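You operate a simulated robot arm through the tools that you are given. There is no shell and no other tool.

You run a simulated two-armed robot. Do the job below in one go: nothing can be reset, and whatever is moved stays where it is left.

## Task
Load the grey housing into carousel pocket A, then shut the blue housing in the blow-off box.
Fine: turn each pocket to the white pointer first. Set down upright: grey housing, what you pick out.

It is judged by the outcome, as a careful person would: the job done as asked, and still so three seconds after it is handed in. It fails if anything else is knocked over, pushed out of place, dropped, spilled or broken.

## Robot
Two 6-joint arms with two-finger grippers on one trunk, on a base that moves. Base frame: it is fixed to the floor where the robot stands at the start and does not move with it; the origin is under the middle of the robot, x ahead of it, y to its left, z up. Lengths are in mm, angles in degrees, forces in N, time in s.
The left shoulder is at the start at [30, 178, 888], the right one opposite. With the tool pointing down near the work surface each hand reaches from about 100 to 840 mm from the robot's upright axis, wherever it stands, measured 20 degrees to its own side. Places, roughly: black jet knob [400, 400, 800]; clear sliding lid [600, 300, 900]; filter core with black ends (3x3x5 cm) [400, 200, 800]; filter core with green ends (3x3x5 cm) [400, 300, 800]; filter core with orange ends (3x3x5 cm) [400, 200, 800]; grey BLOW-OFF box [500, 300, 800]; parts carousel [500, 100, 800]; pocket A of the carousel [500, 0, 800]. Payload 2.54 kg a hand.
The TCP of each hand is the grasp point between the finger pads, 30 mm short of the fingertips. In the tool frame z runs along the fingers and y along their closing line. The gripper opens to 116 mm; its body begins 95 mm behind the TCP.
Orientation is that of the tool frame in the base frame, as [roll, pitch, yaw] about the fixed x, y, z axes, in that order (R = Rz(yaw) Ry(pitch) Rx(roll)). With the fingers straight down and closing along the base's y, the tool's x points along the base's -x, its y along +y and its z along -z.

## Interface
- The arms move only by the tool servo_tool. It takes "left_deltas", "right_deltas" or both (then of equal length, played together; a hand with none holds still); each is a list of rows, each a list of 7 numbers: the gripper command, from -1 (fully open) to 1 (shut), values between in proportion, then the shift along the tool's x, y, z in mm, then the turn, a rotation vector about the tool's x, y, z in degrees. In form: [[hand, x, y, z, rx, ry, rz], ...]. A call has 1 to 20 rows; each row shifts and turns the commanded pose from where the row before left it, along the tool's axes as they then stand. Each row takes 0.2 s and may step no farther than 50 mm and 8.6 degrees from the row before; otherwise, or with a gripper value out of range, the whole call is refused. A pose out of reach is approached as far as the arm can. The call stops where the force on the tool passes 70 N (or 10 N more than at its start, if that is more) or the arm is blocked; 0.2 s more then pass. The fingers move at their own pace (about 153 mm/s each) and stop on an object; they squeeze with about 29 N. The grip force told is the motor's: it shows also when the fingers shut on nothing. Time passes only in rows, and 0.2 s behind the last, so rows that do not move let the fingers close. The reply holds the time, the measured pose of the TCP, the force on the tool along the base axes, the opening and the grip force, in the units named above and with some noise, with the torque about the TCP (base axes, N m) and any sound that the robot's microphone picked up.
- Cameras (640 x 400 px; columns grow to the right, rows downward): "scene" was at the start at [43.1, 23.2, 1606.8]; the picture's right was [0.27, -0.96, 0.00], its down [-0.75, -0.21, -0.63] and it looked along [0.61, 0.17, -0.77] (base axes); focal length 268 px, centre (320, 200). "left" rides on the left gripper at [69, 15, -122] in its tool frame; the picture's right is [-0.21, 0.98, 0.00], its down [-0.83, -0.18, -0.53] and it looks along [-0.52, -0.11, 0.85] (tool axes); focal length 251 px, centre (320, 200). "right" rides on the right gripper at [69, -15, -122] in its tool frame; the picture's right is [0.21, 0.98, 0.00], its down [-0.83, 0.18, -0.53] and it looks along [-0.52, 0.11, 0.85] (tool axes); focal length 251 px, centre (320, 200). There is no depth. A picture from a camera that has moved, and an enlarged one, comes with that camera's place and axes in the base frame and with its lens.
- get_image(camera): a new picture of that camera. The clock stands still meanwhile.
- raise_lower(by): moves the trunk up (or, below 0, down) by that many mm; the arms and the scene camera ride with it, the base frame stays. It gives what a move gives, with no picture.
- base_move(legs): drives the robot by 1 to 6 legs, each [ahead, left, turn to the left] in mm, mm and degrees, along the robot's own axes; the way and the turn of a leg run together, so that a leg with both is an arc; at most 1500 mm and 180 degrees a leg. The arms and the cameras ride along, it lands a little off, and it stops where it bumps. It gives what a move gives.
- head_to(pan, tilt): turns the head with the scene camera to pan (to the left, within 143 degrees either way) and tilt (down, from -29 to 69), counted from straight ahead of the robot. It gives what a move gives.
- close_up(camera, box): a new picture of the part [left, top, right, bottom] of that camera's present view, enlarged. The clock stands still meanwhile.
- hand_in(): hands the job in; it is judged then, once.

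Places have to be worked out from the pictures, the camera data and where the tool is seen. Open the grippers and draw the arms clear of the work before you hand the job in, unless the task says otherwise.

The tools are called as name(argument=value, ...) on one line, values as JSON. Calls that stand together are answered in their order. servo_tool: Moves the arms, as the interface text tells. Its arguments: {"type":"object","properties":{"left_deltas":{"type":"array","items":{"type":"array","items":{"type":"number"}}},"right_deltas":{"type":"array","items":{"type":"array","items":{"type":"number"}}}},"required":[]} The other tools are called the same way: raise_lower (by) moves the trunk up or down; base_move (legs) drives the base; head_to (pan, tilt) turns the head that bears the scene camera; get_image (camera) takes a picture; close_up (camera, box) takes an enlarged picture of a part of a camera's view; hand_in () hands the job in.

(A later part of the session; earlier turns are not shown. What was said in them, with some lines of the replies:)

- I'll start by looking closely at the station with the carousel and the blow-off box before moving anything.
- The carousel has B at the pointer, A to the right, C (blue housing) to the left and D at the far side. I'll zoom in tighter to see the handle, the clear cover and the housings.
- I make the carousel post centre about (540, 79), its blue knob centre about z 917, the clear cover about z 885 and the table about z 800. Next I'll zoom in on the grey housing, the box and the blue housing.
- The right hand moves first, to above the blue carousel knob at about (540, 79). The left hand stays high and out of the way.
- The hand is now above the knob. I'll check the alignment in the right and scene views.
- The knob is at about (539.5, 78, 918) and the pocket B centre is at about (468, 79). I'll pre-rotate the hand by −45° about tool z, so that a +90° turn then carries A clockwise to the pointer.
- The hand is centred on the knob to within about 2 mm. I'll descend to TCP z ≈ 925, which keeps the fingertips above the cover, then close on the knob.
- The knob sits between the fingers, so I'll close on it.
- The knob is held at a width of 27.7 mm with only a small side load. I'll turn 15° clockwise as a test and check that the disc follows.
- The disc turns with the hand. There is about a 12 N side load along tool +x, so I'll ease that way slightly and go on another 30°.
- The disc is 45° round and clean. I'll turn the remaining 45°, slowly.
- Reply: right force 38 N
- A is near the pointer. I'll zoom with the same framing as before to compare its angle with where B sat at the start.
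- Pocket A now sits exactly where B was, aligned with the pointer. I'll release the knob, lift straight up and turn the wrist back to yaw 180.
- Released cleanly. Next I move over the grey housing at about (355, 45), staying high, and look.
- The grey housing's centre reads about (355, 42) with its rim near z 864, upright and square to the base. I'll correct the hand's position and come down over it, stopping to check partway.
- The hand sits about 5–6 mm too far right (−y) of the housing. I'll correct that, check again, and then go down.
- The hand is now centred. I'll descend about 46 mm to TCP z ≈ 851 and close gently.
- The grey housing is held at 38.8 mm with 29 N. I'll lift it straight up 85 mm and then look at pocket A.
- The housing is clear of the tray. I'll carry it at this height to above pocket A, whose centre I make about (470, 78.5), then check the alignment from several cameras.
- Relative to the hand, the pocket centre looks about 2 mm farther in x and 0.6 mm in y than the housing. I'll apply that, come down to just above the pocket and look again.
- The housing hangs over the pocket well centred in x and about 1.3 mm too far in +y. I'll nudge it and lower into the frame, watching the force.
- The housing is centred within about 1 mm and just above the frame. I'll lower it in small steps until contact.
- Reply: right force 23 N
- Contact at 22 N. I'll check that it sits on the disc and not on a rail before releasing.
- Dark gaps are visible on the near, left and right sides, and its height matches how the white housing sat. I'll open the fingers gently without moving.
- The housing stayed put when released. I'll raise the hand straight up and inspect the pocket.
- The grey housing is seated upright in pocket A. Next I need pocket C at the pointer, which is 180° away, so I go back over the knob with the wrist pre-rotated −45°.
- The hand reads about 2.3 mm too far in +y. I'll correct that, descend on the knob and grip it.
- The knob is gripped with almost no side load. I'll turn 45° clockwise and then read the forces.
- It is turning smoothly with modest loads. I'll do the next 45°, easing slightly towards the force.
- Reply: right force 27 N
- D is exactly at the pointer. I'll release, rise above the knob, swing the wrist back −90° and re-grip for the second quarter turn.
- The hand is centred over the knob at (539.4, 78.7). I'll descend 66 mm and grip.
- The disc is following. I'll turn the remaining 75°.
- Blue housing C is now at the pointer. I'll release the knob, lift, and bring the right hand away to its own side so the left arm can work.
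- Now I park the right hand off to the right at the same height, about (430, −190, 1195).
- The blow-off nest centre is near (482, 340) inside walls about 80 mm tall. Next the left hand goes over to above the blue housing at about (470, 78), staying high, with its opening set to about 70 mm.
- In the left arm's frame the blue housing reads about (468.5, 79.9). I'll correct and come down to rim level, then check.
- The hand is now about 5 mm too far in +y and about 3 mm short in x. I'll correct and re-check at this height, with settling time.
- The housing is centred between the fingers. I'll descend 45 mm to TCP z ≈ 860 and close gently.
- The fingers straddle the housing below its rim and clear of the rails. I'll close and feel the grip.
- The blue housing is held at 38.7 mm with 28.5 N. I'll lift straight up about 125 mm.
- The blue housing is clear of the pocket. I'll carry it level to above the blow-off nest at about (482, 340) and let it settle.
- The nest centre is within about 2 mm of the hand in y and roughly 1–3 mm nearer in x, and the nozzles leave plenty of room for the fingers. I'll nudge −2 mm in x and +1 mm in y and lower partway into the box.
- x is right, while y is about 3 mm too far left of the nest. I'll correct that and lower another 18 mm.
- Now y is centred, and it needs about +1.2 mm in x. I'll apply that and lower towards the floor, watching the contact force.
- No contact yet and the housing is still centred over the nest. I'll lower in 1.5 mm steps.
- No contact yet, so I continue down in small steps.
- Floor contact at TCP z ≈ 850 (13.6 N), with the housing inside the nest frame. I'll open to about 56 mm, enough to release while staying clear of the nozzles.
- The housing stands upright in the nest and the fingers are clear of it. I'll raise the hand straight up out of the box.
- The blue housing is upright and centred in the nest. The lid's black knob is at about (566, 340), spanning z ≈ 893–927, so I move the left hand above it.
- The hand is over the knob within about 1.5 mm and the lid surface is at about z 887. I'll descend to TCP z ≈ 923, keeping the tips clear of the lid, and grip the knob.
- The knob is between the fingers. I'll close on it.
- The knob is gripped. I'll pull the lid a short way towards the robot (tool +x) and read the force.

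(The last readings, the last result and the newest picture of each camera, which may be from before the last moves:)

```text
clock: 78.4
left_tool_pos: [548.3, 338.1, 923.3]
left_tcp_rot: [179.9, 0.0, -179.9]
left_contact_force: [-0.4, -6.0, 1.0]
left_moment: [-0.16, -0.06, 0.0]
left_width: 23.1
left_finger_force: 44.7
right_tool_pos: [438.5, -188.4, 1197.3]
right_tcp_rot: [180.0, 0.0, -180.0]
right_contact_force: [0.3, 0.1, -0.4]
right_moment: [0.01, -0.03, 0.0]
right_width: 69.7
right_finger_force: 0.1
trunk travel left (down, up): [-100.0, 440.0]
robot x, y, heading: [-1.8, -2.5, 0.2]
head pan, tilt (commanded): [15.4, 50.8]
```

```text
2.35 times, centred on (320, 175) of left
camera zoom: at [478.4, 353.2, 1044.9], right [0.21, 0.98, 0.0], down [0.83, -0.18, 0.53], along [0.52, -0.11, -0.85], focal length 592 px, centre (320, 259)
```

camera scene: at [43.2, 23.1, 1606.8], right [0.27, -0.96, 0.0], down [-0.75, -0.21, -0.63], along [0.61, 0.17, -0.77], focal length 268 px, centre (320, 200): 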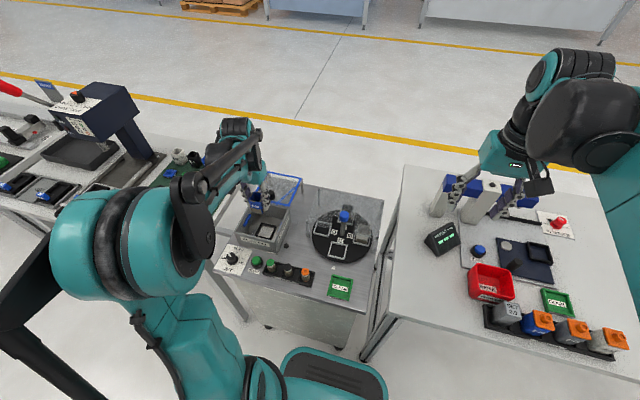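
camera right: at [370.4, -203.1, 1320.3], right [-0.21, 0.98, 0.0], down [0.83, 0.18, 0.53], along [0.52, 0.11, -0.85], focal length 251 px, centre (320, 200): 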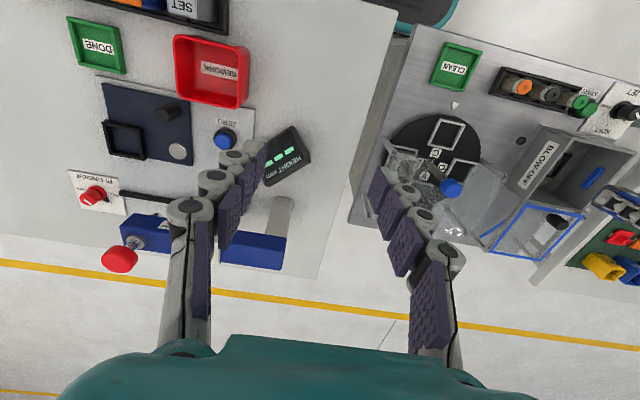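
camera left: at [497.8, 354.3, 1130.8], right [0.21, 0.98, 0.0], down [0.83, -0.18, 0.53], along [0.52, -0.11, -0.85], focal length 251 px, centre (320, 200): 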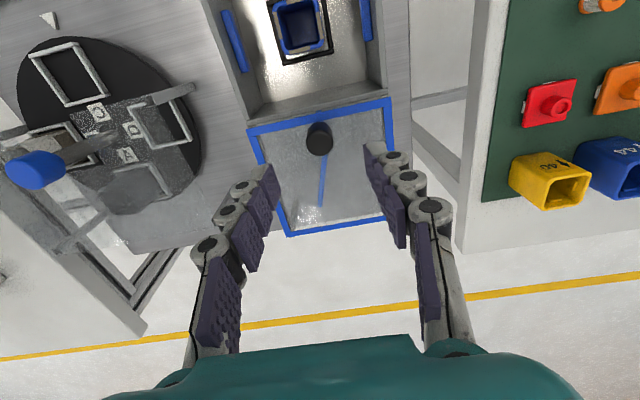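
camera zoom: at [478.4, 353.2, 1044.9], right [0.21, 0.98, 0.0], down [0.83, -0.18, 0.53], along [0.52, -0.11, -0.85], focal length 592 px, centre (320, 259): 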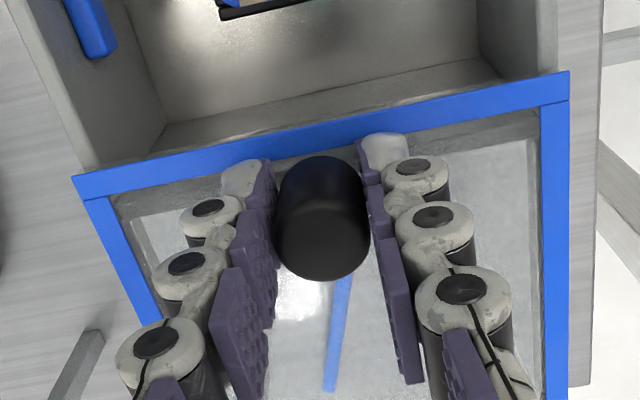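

The lid slides freely with the knob. I'll continue about 95 mm at a steady pace.

servo_tool(left_deltas=[[1, 6, -0.3, 0, 0, 0, 0], [1, 9, 0, 0, 0, 0, 0], [1, 10, 0, 0, 0, 0, 0], [1, 10, 0, 0, 0, 0, 0], [1, 10, 0, 0, 0, 0, 0], [1, 10, 0, 0, 0, 0, 0], [1, 10, 0, 0, 0, 0, 0], [1, 10, 0, 0, 0, 0, 0], [1, 10, 0, 0, 0, 0, 0], [1, 7, 0, 0, 0, 0, 0], [1, 3, 0, 0, 0, 0, 0], [1, 0, 0, 0, 0, 0, 0]])

get_image(camera="left")

close_up(camera="right", box=[440, 80, 640, 260])

close_up(camera="scene", box=[205, 165, 315, 260])

```text
clock: 81.0
left_tool_pos: [454.4, 338.5, 923.0]
left_tcp_rot: [-179.9, -0.1, -180.0]
left_contact_force: [-0.3, 1.1, -25.4]
left_moment: [0.04, 0.03, 0.01]
left_width: 22.8
left_finger_force: 45.0
right_tool_pos: [440.6, -186.3, 1197.0]
right_tcp_rot: [-179.8, -0.1, 180.0]
right_contact_force: [0.6, 0.1, 0.3]
right_moment: [0.01, -0.02, 0.02]
right_width: 69.5
right_finger_force: 0.0
trunk travel left (down, up): [-100.0, 440.0]
robot x, y, heading: [4.3, 1.6, 0.1]
head pan, tilt (commanded): [15.4, 50.8]
```

```text
taken
camera left: at [385.4, 353.3, 1045.1], right [0.21, 0.98, 0.0], down [0.83, -0.18, 0.53], along [0.52, -0.12, -0.85], focal length 251 px, centre (320, 200)
```

left: 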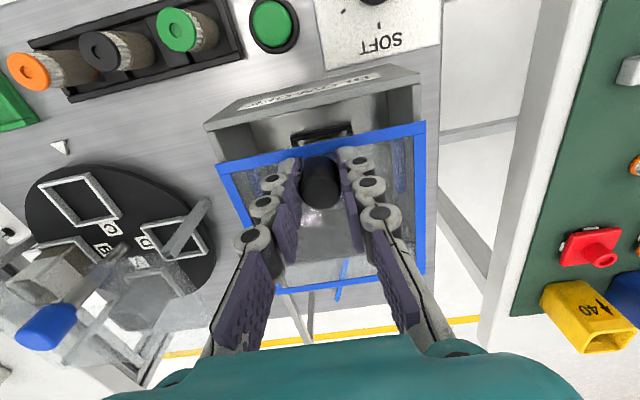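

```text
2.22 times, centred on (540, 170) of right
camera zoom: at [372.1, -201.8, 1320.0], right [-0.21, 0.98, 0.0], down [0.83, 0.18, 0.53], along [0.52, 0.11, -0.85], focal length 559 px, centre (-169, 267)
```

zoom: 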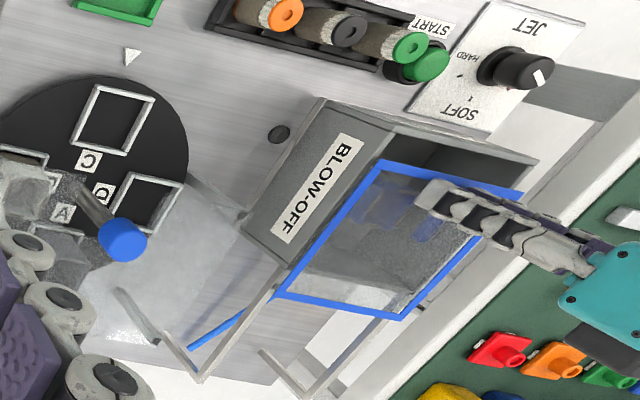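

```text
4.21 times, centred on (260, 212) of scene
camera zoom: at [45.2, 24.8, 1606.7], right [0.27, -0.96, 0.0], down [-0.75, -0.21, -0.63], along [0.61, 0.17, -0.78], focal length 1130 px, centre (573, 147)
```

zoom: 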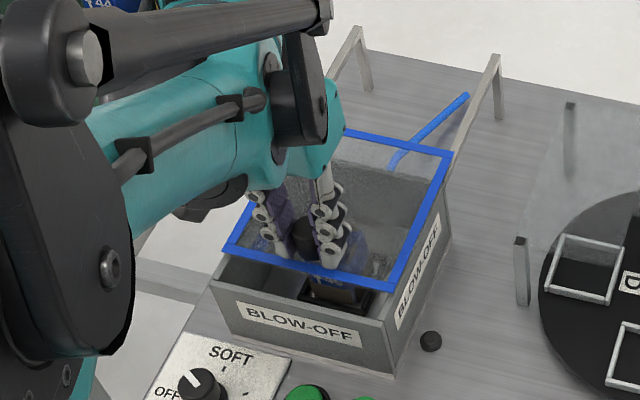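

The lid is most of the way closed, with about 23 mm left. The hand is pulling up slightly (−25 N), so I'll ease down 1 mm and continue in smaller steps.

servo_tool(left_deltas=[[1, 3, 0, 1, 0, 0, 0], [1, 5, 0, 0, 0, 0, 0], [1, 5, 0, 0, 0, 0, 0], [1, 3, 0, 0, 0, 0, 0], [1, 0, 0, 0, 0, 0, 0]])

get_image(camera="left")

close_up(camera="right", box=[480, 80, 640, 220])

```text
clock: 82.2
left_tool_pos: [437.7, 338.4, 923.1]
left_tcp_rot: [180.0, 0.2, -180.0]
left_contact_force: [0.6, 13.0, 15.1]
left_moment: [0.39, 0.55, 0.03]
left_width: 23.1
left_finger_force: 44.5
right_tool_pos: [438.0, -187.4, 1198.0]
right_tcp_rot: [-180.0, 0.0, 180.0]
right_contact_force: [-0.3, 0.3, 0.2]
right_moment: [-0.01, 0.03, 0.01]
right_width: 69.4
right_finger_force: 0.0
trunk travel left (down, up): [-100.0, 440.0]
robot x, y, heading: [-1.9, 3.0, 0.3]
head pan, tilt (commanded): [15.4, 50.8]
```

```text
taken
camera left: at [367.9, 353.0, 1044.9], right [0.21, 0.98, 0.0], down [0.83, -0.18, 0.53], along [0.52, -0.11, -0.84], focal length 251 px, centre (320, 200)
```

left: 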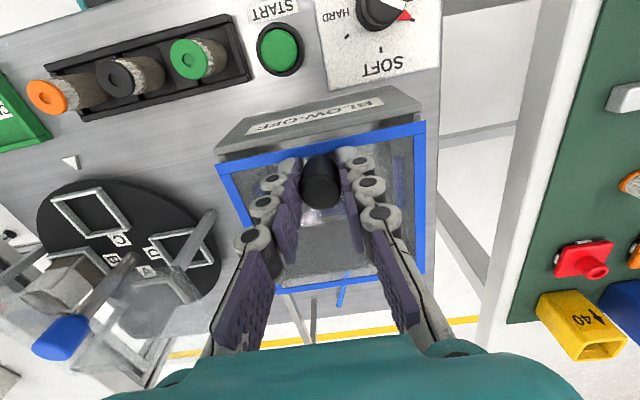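

```text
2.86 times, centred on (560, 150) of right
camera zoom: at [369.6, -202.3, 1320.8], right [-0.21, 0.98, 0.0], down [0.83, 0.18, 0.53], along [0.52, 0.11, -0.85], focal length 718 px, centre (-366, 343)
```

zoom: 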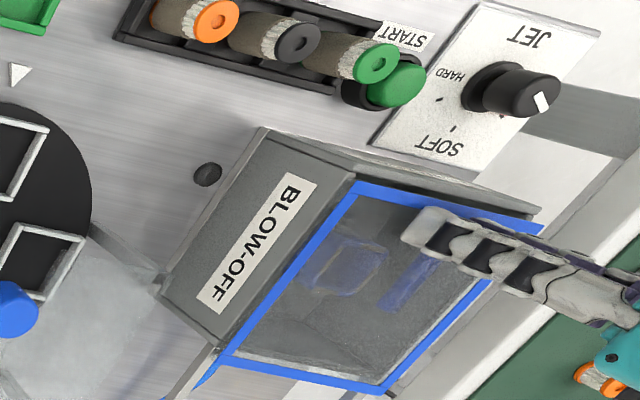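

Nearly closed. I'll continue in 2 mm steps until I feel the stop.

servo_tool(left_deltas=[[1, 2, 0, 0, 0, 0, 0], [1, 2, 0, 0, 0, 0, 0], [1, 2, 0, 0, 0, 0, 0], [1, 0, 0, 0, 0, 0, 0]])

close_up(camera="left", box=[200, 70, 440, 220])

close_up(camera="right", box=[480, 80, 640, 220])

```text
clock: 83.2
left_tool_pos: [431.8, 338.4, 924.8]
left_tcp_rot: [180.0, 0.1, -179.9]
left_contact_force: [-0.2, 11.8, 11.0]
left_moment: [0.28, -0.58, 0.0]
left_width: 23.0
left_finger_force: 44.7
right_tool_pos: [438.7, -187.6, 1198.1]
right_tcp_rot: [179.9, 0.0, -180.0]
right_contact_force: [-0.3, 0.4, -0.6]
right_moment: [-0.01, -0.02, -0.03]
right_width: 69.8
right_finger_force: 0.1
trunk travel left (down, up): [-100.0, 440.0]
robot x, y, heading: [-4.0, -2.3, -0.2]
head pan, tilt (commanded): [15.4, 50.8]
```

```text
2.67 times, centred on (320, 145) of left
camera zoom: at [361.5, 353.2, 1044.8], right [0.21, 0.98, 0.0], down [0.83, -0.18, 0.53], along [0.52, -0.12, -0.84], focal length 670 px, centre (320, 347)
```

zoom: 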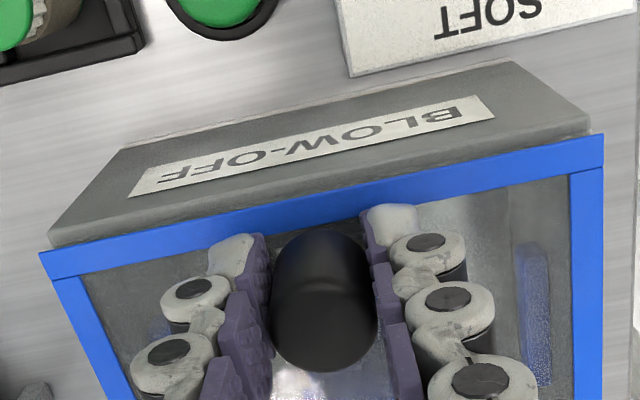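

```text
2.86 times, centred on (560, 150) of right
camera zoom: at [369.7, -202.4, 1320.7], right [-0.21, 0.98, 0.0], down [0.83, 0.18, 0.53], along [0.52, 0.11, -0.85], focal length 718 px, centre (-366, 343)
```

zoom: 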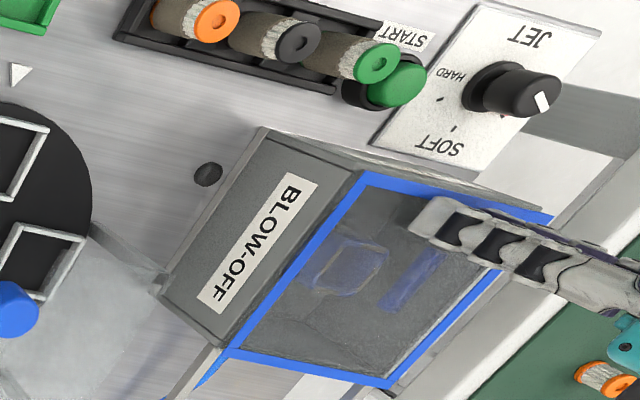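

About 3 mm remains to the front edge. I'll keep creeping until the stop is felt.

servo_tool(left_deltas=[[1, 1.5, 0, 0, 0, 0, 0], [1, 1.5, 0, 0, 0, 0, 0], [1, 1.5, 0, 0, 0, 0, 0], [1, 0, 0, 0, 0, 0, 0]])

close_up(camera="left", box=[200, 70, 440, 220])

close_up(camera="right", box=[500, 100, 600, 190])

```text
clock: 84.2
left_tool_pos: [428.0, 339.3, 923.4]
left_tcp_rot: [-179.9, 0.1, 179.9]
left_contact_force: [14.4, 2.4, 0.4]
left_moment: [0.02, -0.5, -0.06]
left_width: 23.2
left_finger_force: 44.8
right_tool_pos: [440.7, -188.0, 1198.3]
right_tcp_rot: [-179.9, -0.2, -180.0]
right_contact_force: [-0.1, 0.1, 0.1]
right_moment: [-0.02, 0.0, 0.0]
right_width: 69.7
right_finger_force: 0.1
trunk travel left (down, up): [-100.0, 440.0]
robot x, y, heading: [2.7, 3.6, 0.1]
head pan, tilt (commanded): [15.4, 50.8]
```

```text
2.67 times, centred on (320, 145) of left
camera zoom: at [358.9, 353.4, 1044.8], right [0.22, 0.98, 0.0], down [0.83, -0.18, 0.53], along [0.52, -0.12, -0.84], focal length 670 px, centre (320, 347)
```

zoom: 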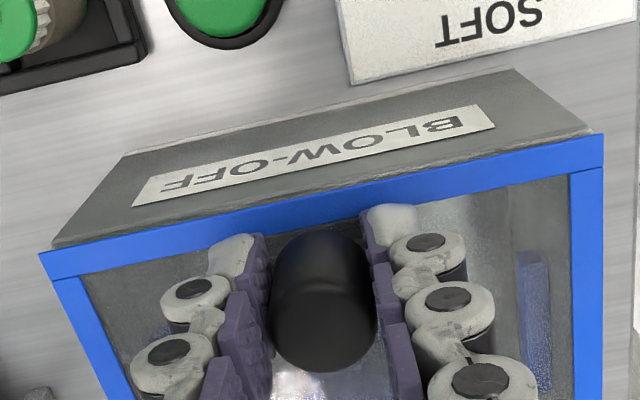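

```text
4.44 times, centred on (550, 145) of right
camera zoom: at [372.1, -203.1, 1319.9], right [-0.21, 0.98, 0.0], down [0.83, 0.18, 0.53], along [0.52, 0.11, -0.85], focal length 1118 px, centre (-702, 444)
```

zoom: 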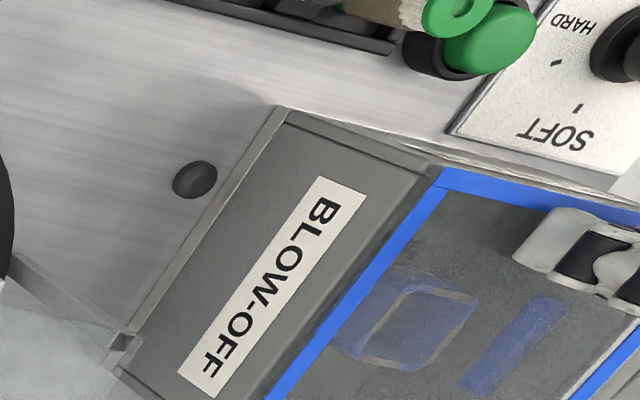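

The x force rose to 14 N, so this looks like the stop. I'll push one more small step to confirm the lid is fully home.

servo_tool(left_deltas=[[1, 1, 0, 0, 0, 0, 0], [1, 0, 0, 0, 0, 0, 0], [1, 0, 0, 0, 0, 0, 0]])

close_up(camera="left", box=[200, 70, 440, 290])

```text
clock: 85.0
left_tool_pos: [428.0, 338.5, 923.3]
left_tcp_rot: [179.9, 0.0, -180.0]
left_contact_force: [28.4, 2.1, 10.2]
left_moment: [0.01, -0.27, -0.04]
left_width: 23.1
left_finger_force: 44.7
right_tool_pos: [439.8, -188.2, 1197.1]
right_tcp_rot: [-180.0, -0.2, 179.9]
right_contact_force: [0.1, -0.5, 0.2]
right_moment: [0.0, 0.04, 0.01]
right_width: 69.7
right_finger_force: 0.1
trunk travel left (down, up): [-100.0, 440.0]
robot x, y, heading: [2.0, 1.1, 0.1]
head pan, tilt (commanded): [15.4, 50.8]
```

```text
1.82 times, centred on (320, 180) of left
camera zoom: at [358.7, 353.1, 1044.8], right [0.22, 0.98, 0.0], down [0.82, -0.18, 0.54], along [0.52, -0.11, -0.84], focal length 457 px, centre (320, 236)
```

zoom: 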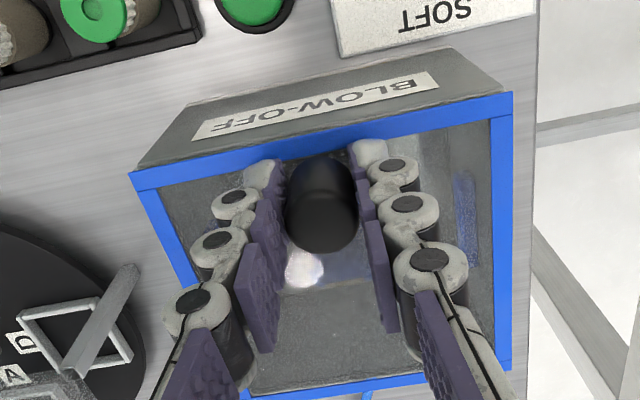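

The force rose to 28 N with no movement, so the lid is against its stop after 140 mm of travel. I'll relax the push, open the fingers and lift away straight up.

servo_tool(left_deltas=[[1, -1.4, 0, 0, 0, 0, 0], [1, 0, 0, 0, 0, 0, 0], [0.5, 0, 0, 0, 0, 0, 0], [0.2, 0, 0, 0, 0, 0, 0], [0, 0, 0, 0, 0, 0, 0], [0, 0, 0, 0, 0, 0, 0], [0, 0, 0, -15, 0, 0, 0], [0, 0, 0, -35, 0, 0, 0], [0, 0, 0, -45, 0, 0, 0], [0, 0, 0, -45, 0, 0, 0], [0, 0, 0, 0, 0, 0, 0]])

get_image(camera="left")

close_up(camera="right", box=[440, 80, 640, 260])

close_up(camera="scene", box=[205, 165, 315, 260])

```text
clock: 87.4
left_tool_pos: [424.5, 339.0, 1064.2]
left_tcp_rot: [180.0, 0.1, -180.0]
left_contact_force: [-0.8, 0.2, 0.6]
left_moment: [0.01, 0.0, 0.01]
left_width: 58.0
left_finger_force: 0.1
right_tool_pos: [438.6, -187.1, 1198.9]
right_tcp_rot: [-180.0, 0.0, -180.0]
right_contact_force: [-0.2, 0.1, 0.9]
right_moment: [0.0, 0.04, 0.0]
right_width: 69.5
right_finger_force: 0.1
trunk travel left (down, up): [-100.0, 440.0]
robot x, y, heading: [2.5, 1.8, -0.0]
head pan, tilt (commanded): [15.4, 50.8]
```

```text
taken
camera left: at [355.4, 353.4, 1186.1], right [0.21, 0.98, 0.0], down [0.83, -0.18, 0.53], along [0.52, -0.11, -0.85], focal length 251 px, centre (320, 200)
```

left: 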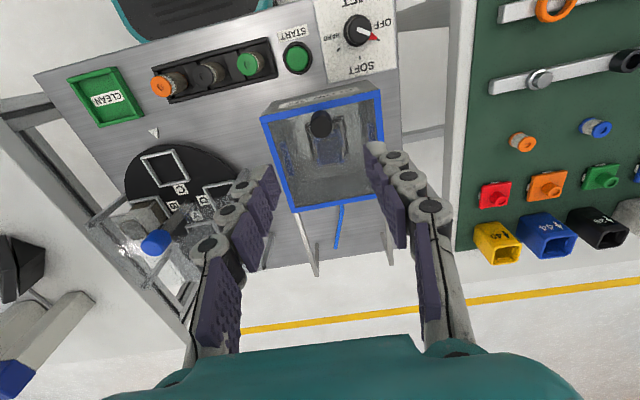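

```text
2.22 times, centred on (540, 170) of right
camera zoom: at [370.7, -203.0, 1320.2], right [-0.21, 0.98, 0.0], down [0.83, 0.18, 0.53], along [0.52, 0.11, -0.85], focal length 559 px, centre (-169, 267)
```

zoom: 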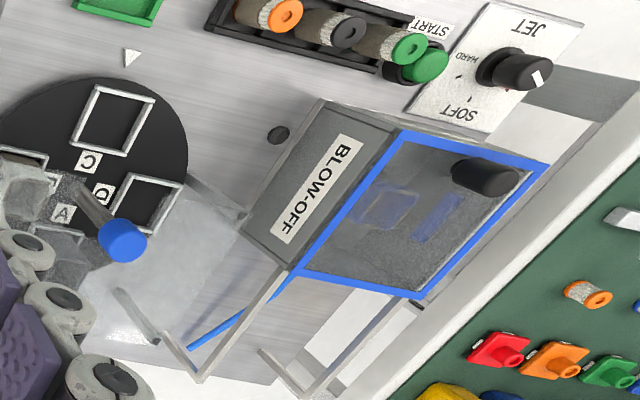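

```text
4.21 times, centred on (260, 212) of scene
camera zoom: at [43.4, 23.3, 1606.8], right [0.27, -0.96, 0.0], down [-0.75, -0.21, -0.63], along [0.61, 0.17, -0.77], focal length 1130 px, centre (573, 147)
```

zoom: 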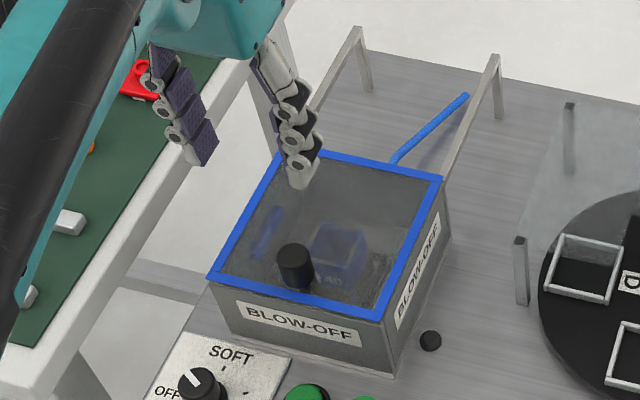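

The lid is shut with the blue housing visible upright inside. I'll raise the left arm to its high starting area with the grippers open, then check everything.

servo_tool(left_deltas=[[-0.5, 0, 10, -35, 0, 0, 0], [-1, 0, 15, -45, 0, 0, 0], [-1, 0, 20, -40, 0, 0, 0], [-1, -5, 20, -40, 0, 0, 0], [-1, -5, 20, -28, 0, 0, 0], [-1, 0, 0, 0, 0, 0, 0]], right_deltas=[[-0.5, 0, 0, 0, 0, 0, 0], [-1, 0, 0, 0, 0, 0, 0], [-1, 0, 0, 0, 0, 0, 0], [-1, 0, 0, 0, 0, 0, 0], [-1, 0, 0, 0, 0, 0, 0], [-1, 0, 0, 0, 0, 0, 0]])

get_image(camera="scene")

get_image(camera="left")

close_up(camera="scene", box=[290, 180, 390, 270])

close_up(camera="left", box=[100, 80, 360, 240])

close_up(camera="right", box=[360, 40, 640, 260])

```text
clock: 88.8
left_tool_pos: [437.5, 421.7, 1249.7]
left_tcp_rot: [-180.0, -0.1, -179.9]
left_contact_force: [0.6, 0.3, 0.6]
left_moment: [0.02, 0.02, 0.03]
left_width: 116.0
left_finger_force: 0.0
right_tool_pos: [439.3, -188.6, 1199.2]
right_tcp_rot: [180.0, 0.0, -180.0]
right_contact_force: [0.0, -1.0, -0.2]
right_moment: [0.06, -0.02, 0.02]
right_width: 116.2
right_finger_force: 0.1
trunk travel left (down, up): [-100.0, 440.0]
robot x, y, heading: [-1.7, -1.6, 0.3]
head pan, tilt (commanded): [15.4, 50.8]
```

```text
taken
camera scene: at [43.0, 22.7, 1606.8], right [0.27, -0.96, 0.0], down [-0.75, -0.21, -0.63], along [0.61, 0.17, -0.77], focal length 268 px, centre (320, 200)
```

scene: 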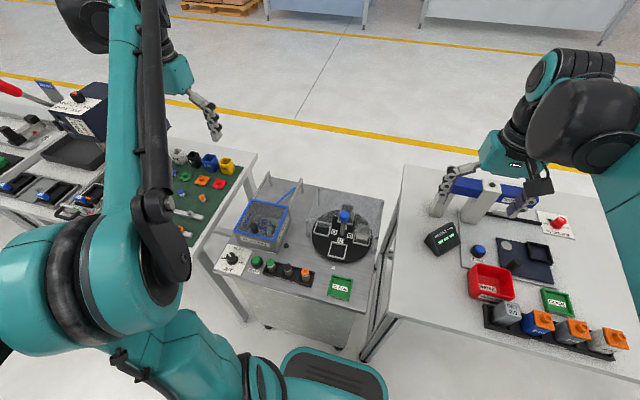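

```text
taken
camera left: at [368.9, 437.4, 1371.7], right [0.21, 0.98, 0.0], down [0.83, -0.18, 0.53], along [0.52, -0.11, -0.85], focal length 251 px, centre (320, 200)
```

left: 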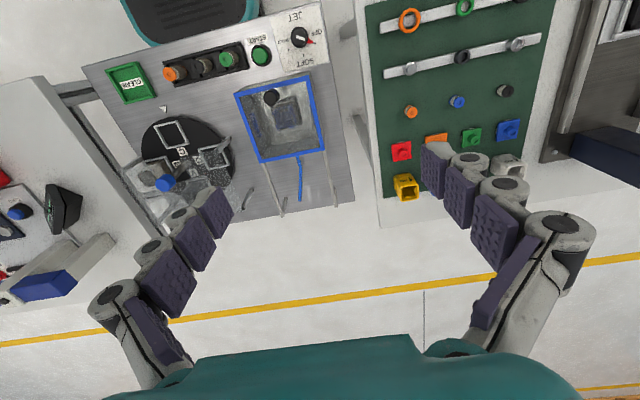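

```text
4.44 times, centred on (340, 225) of scene
camera zoom: at [43.0, 22.7, 1606.8], right [0.27, -0.96, 0.0], down [-0.75, -0.21, -0.63], along [0.61, 0.17, -0.77], focal length 1193 px, centre (231, 89)
```

zoom: 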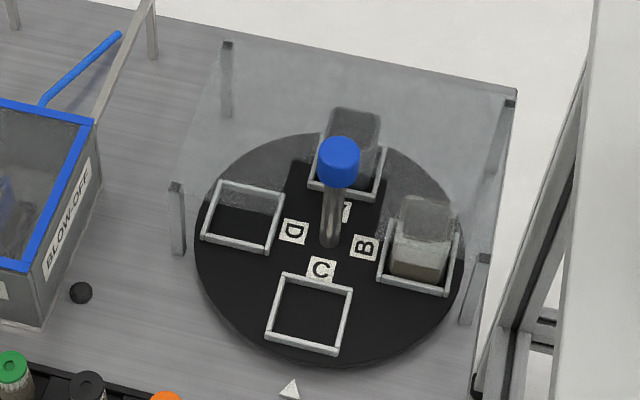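

```text
2.46 times, centred on (230, 160) of left
camera zoom: at [368.9, 437.4, 1371.7], right [0.21, 0.98, 0.0], down [0.83, -0.18, 0.53], along [0.52, -0.11, -0.85], focal length 619 px, centre (542, 298)
```

zoom: 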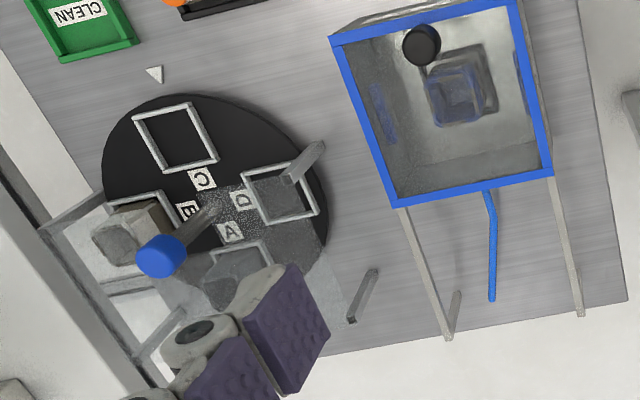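

```text
1.82 times, centred on (500, 150) of right
camera zoom: at [370.3, -203.5, 1320.3], right [-0.21, 0.98, 0.0], down [0.83, 0.18, 0.53], along [0.52, 0.11, -0.85], focal length 457 px, centre (-7, 291)
```

zoom: 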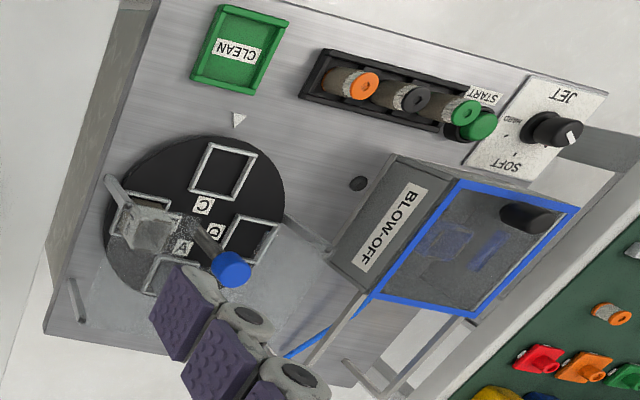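

The grey housing stands upright in pocket A, now at the far side after the turn. The blue housing is upright in the nest with the lid against its stop, nothing else has moved, and both arms are clear with grippers open, so I'm handing in.

hand_in()

```text
The job is handed in.
```

The job is handed in. The grey housing stands upright in carousel pocket A, and the blue housing is upright in the blow-off box with the lid shut.

- **Carousel:** I turned pocket A to the white pointer before loading the grey housing. I then turned pocket C to the pointer and took out the blue housing. Pocket C is still at the pointer, so A now sits on the far side, with the white housing still in B.
- **Blow-off box:** The blue housing stands in the black nest on the box floor. I slid the lid until it met its stop. I did not press START, and the jet is still set to OFF.
- **Everything else:** Nothing else looked moved in the final pictures. Both grippers are open and both arms are raised clear of the work.
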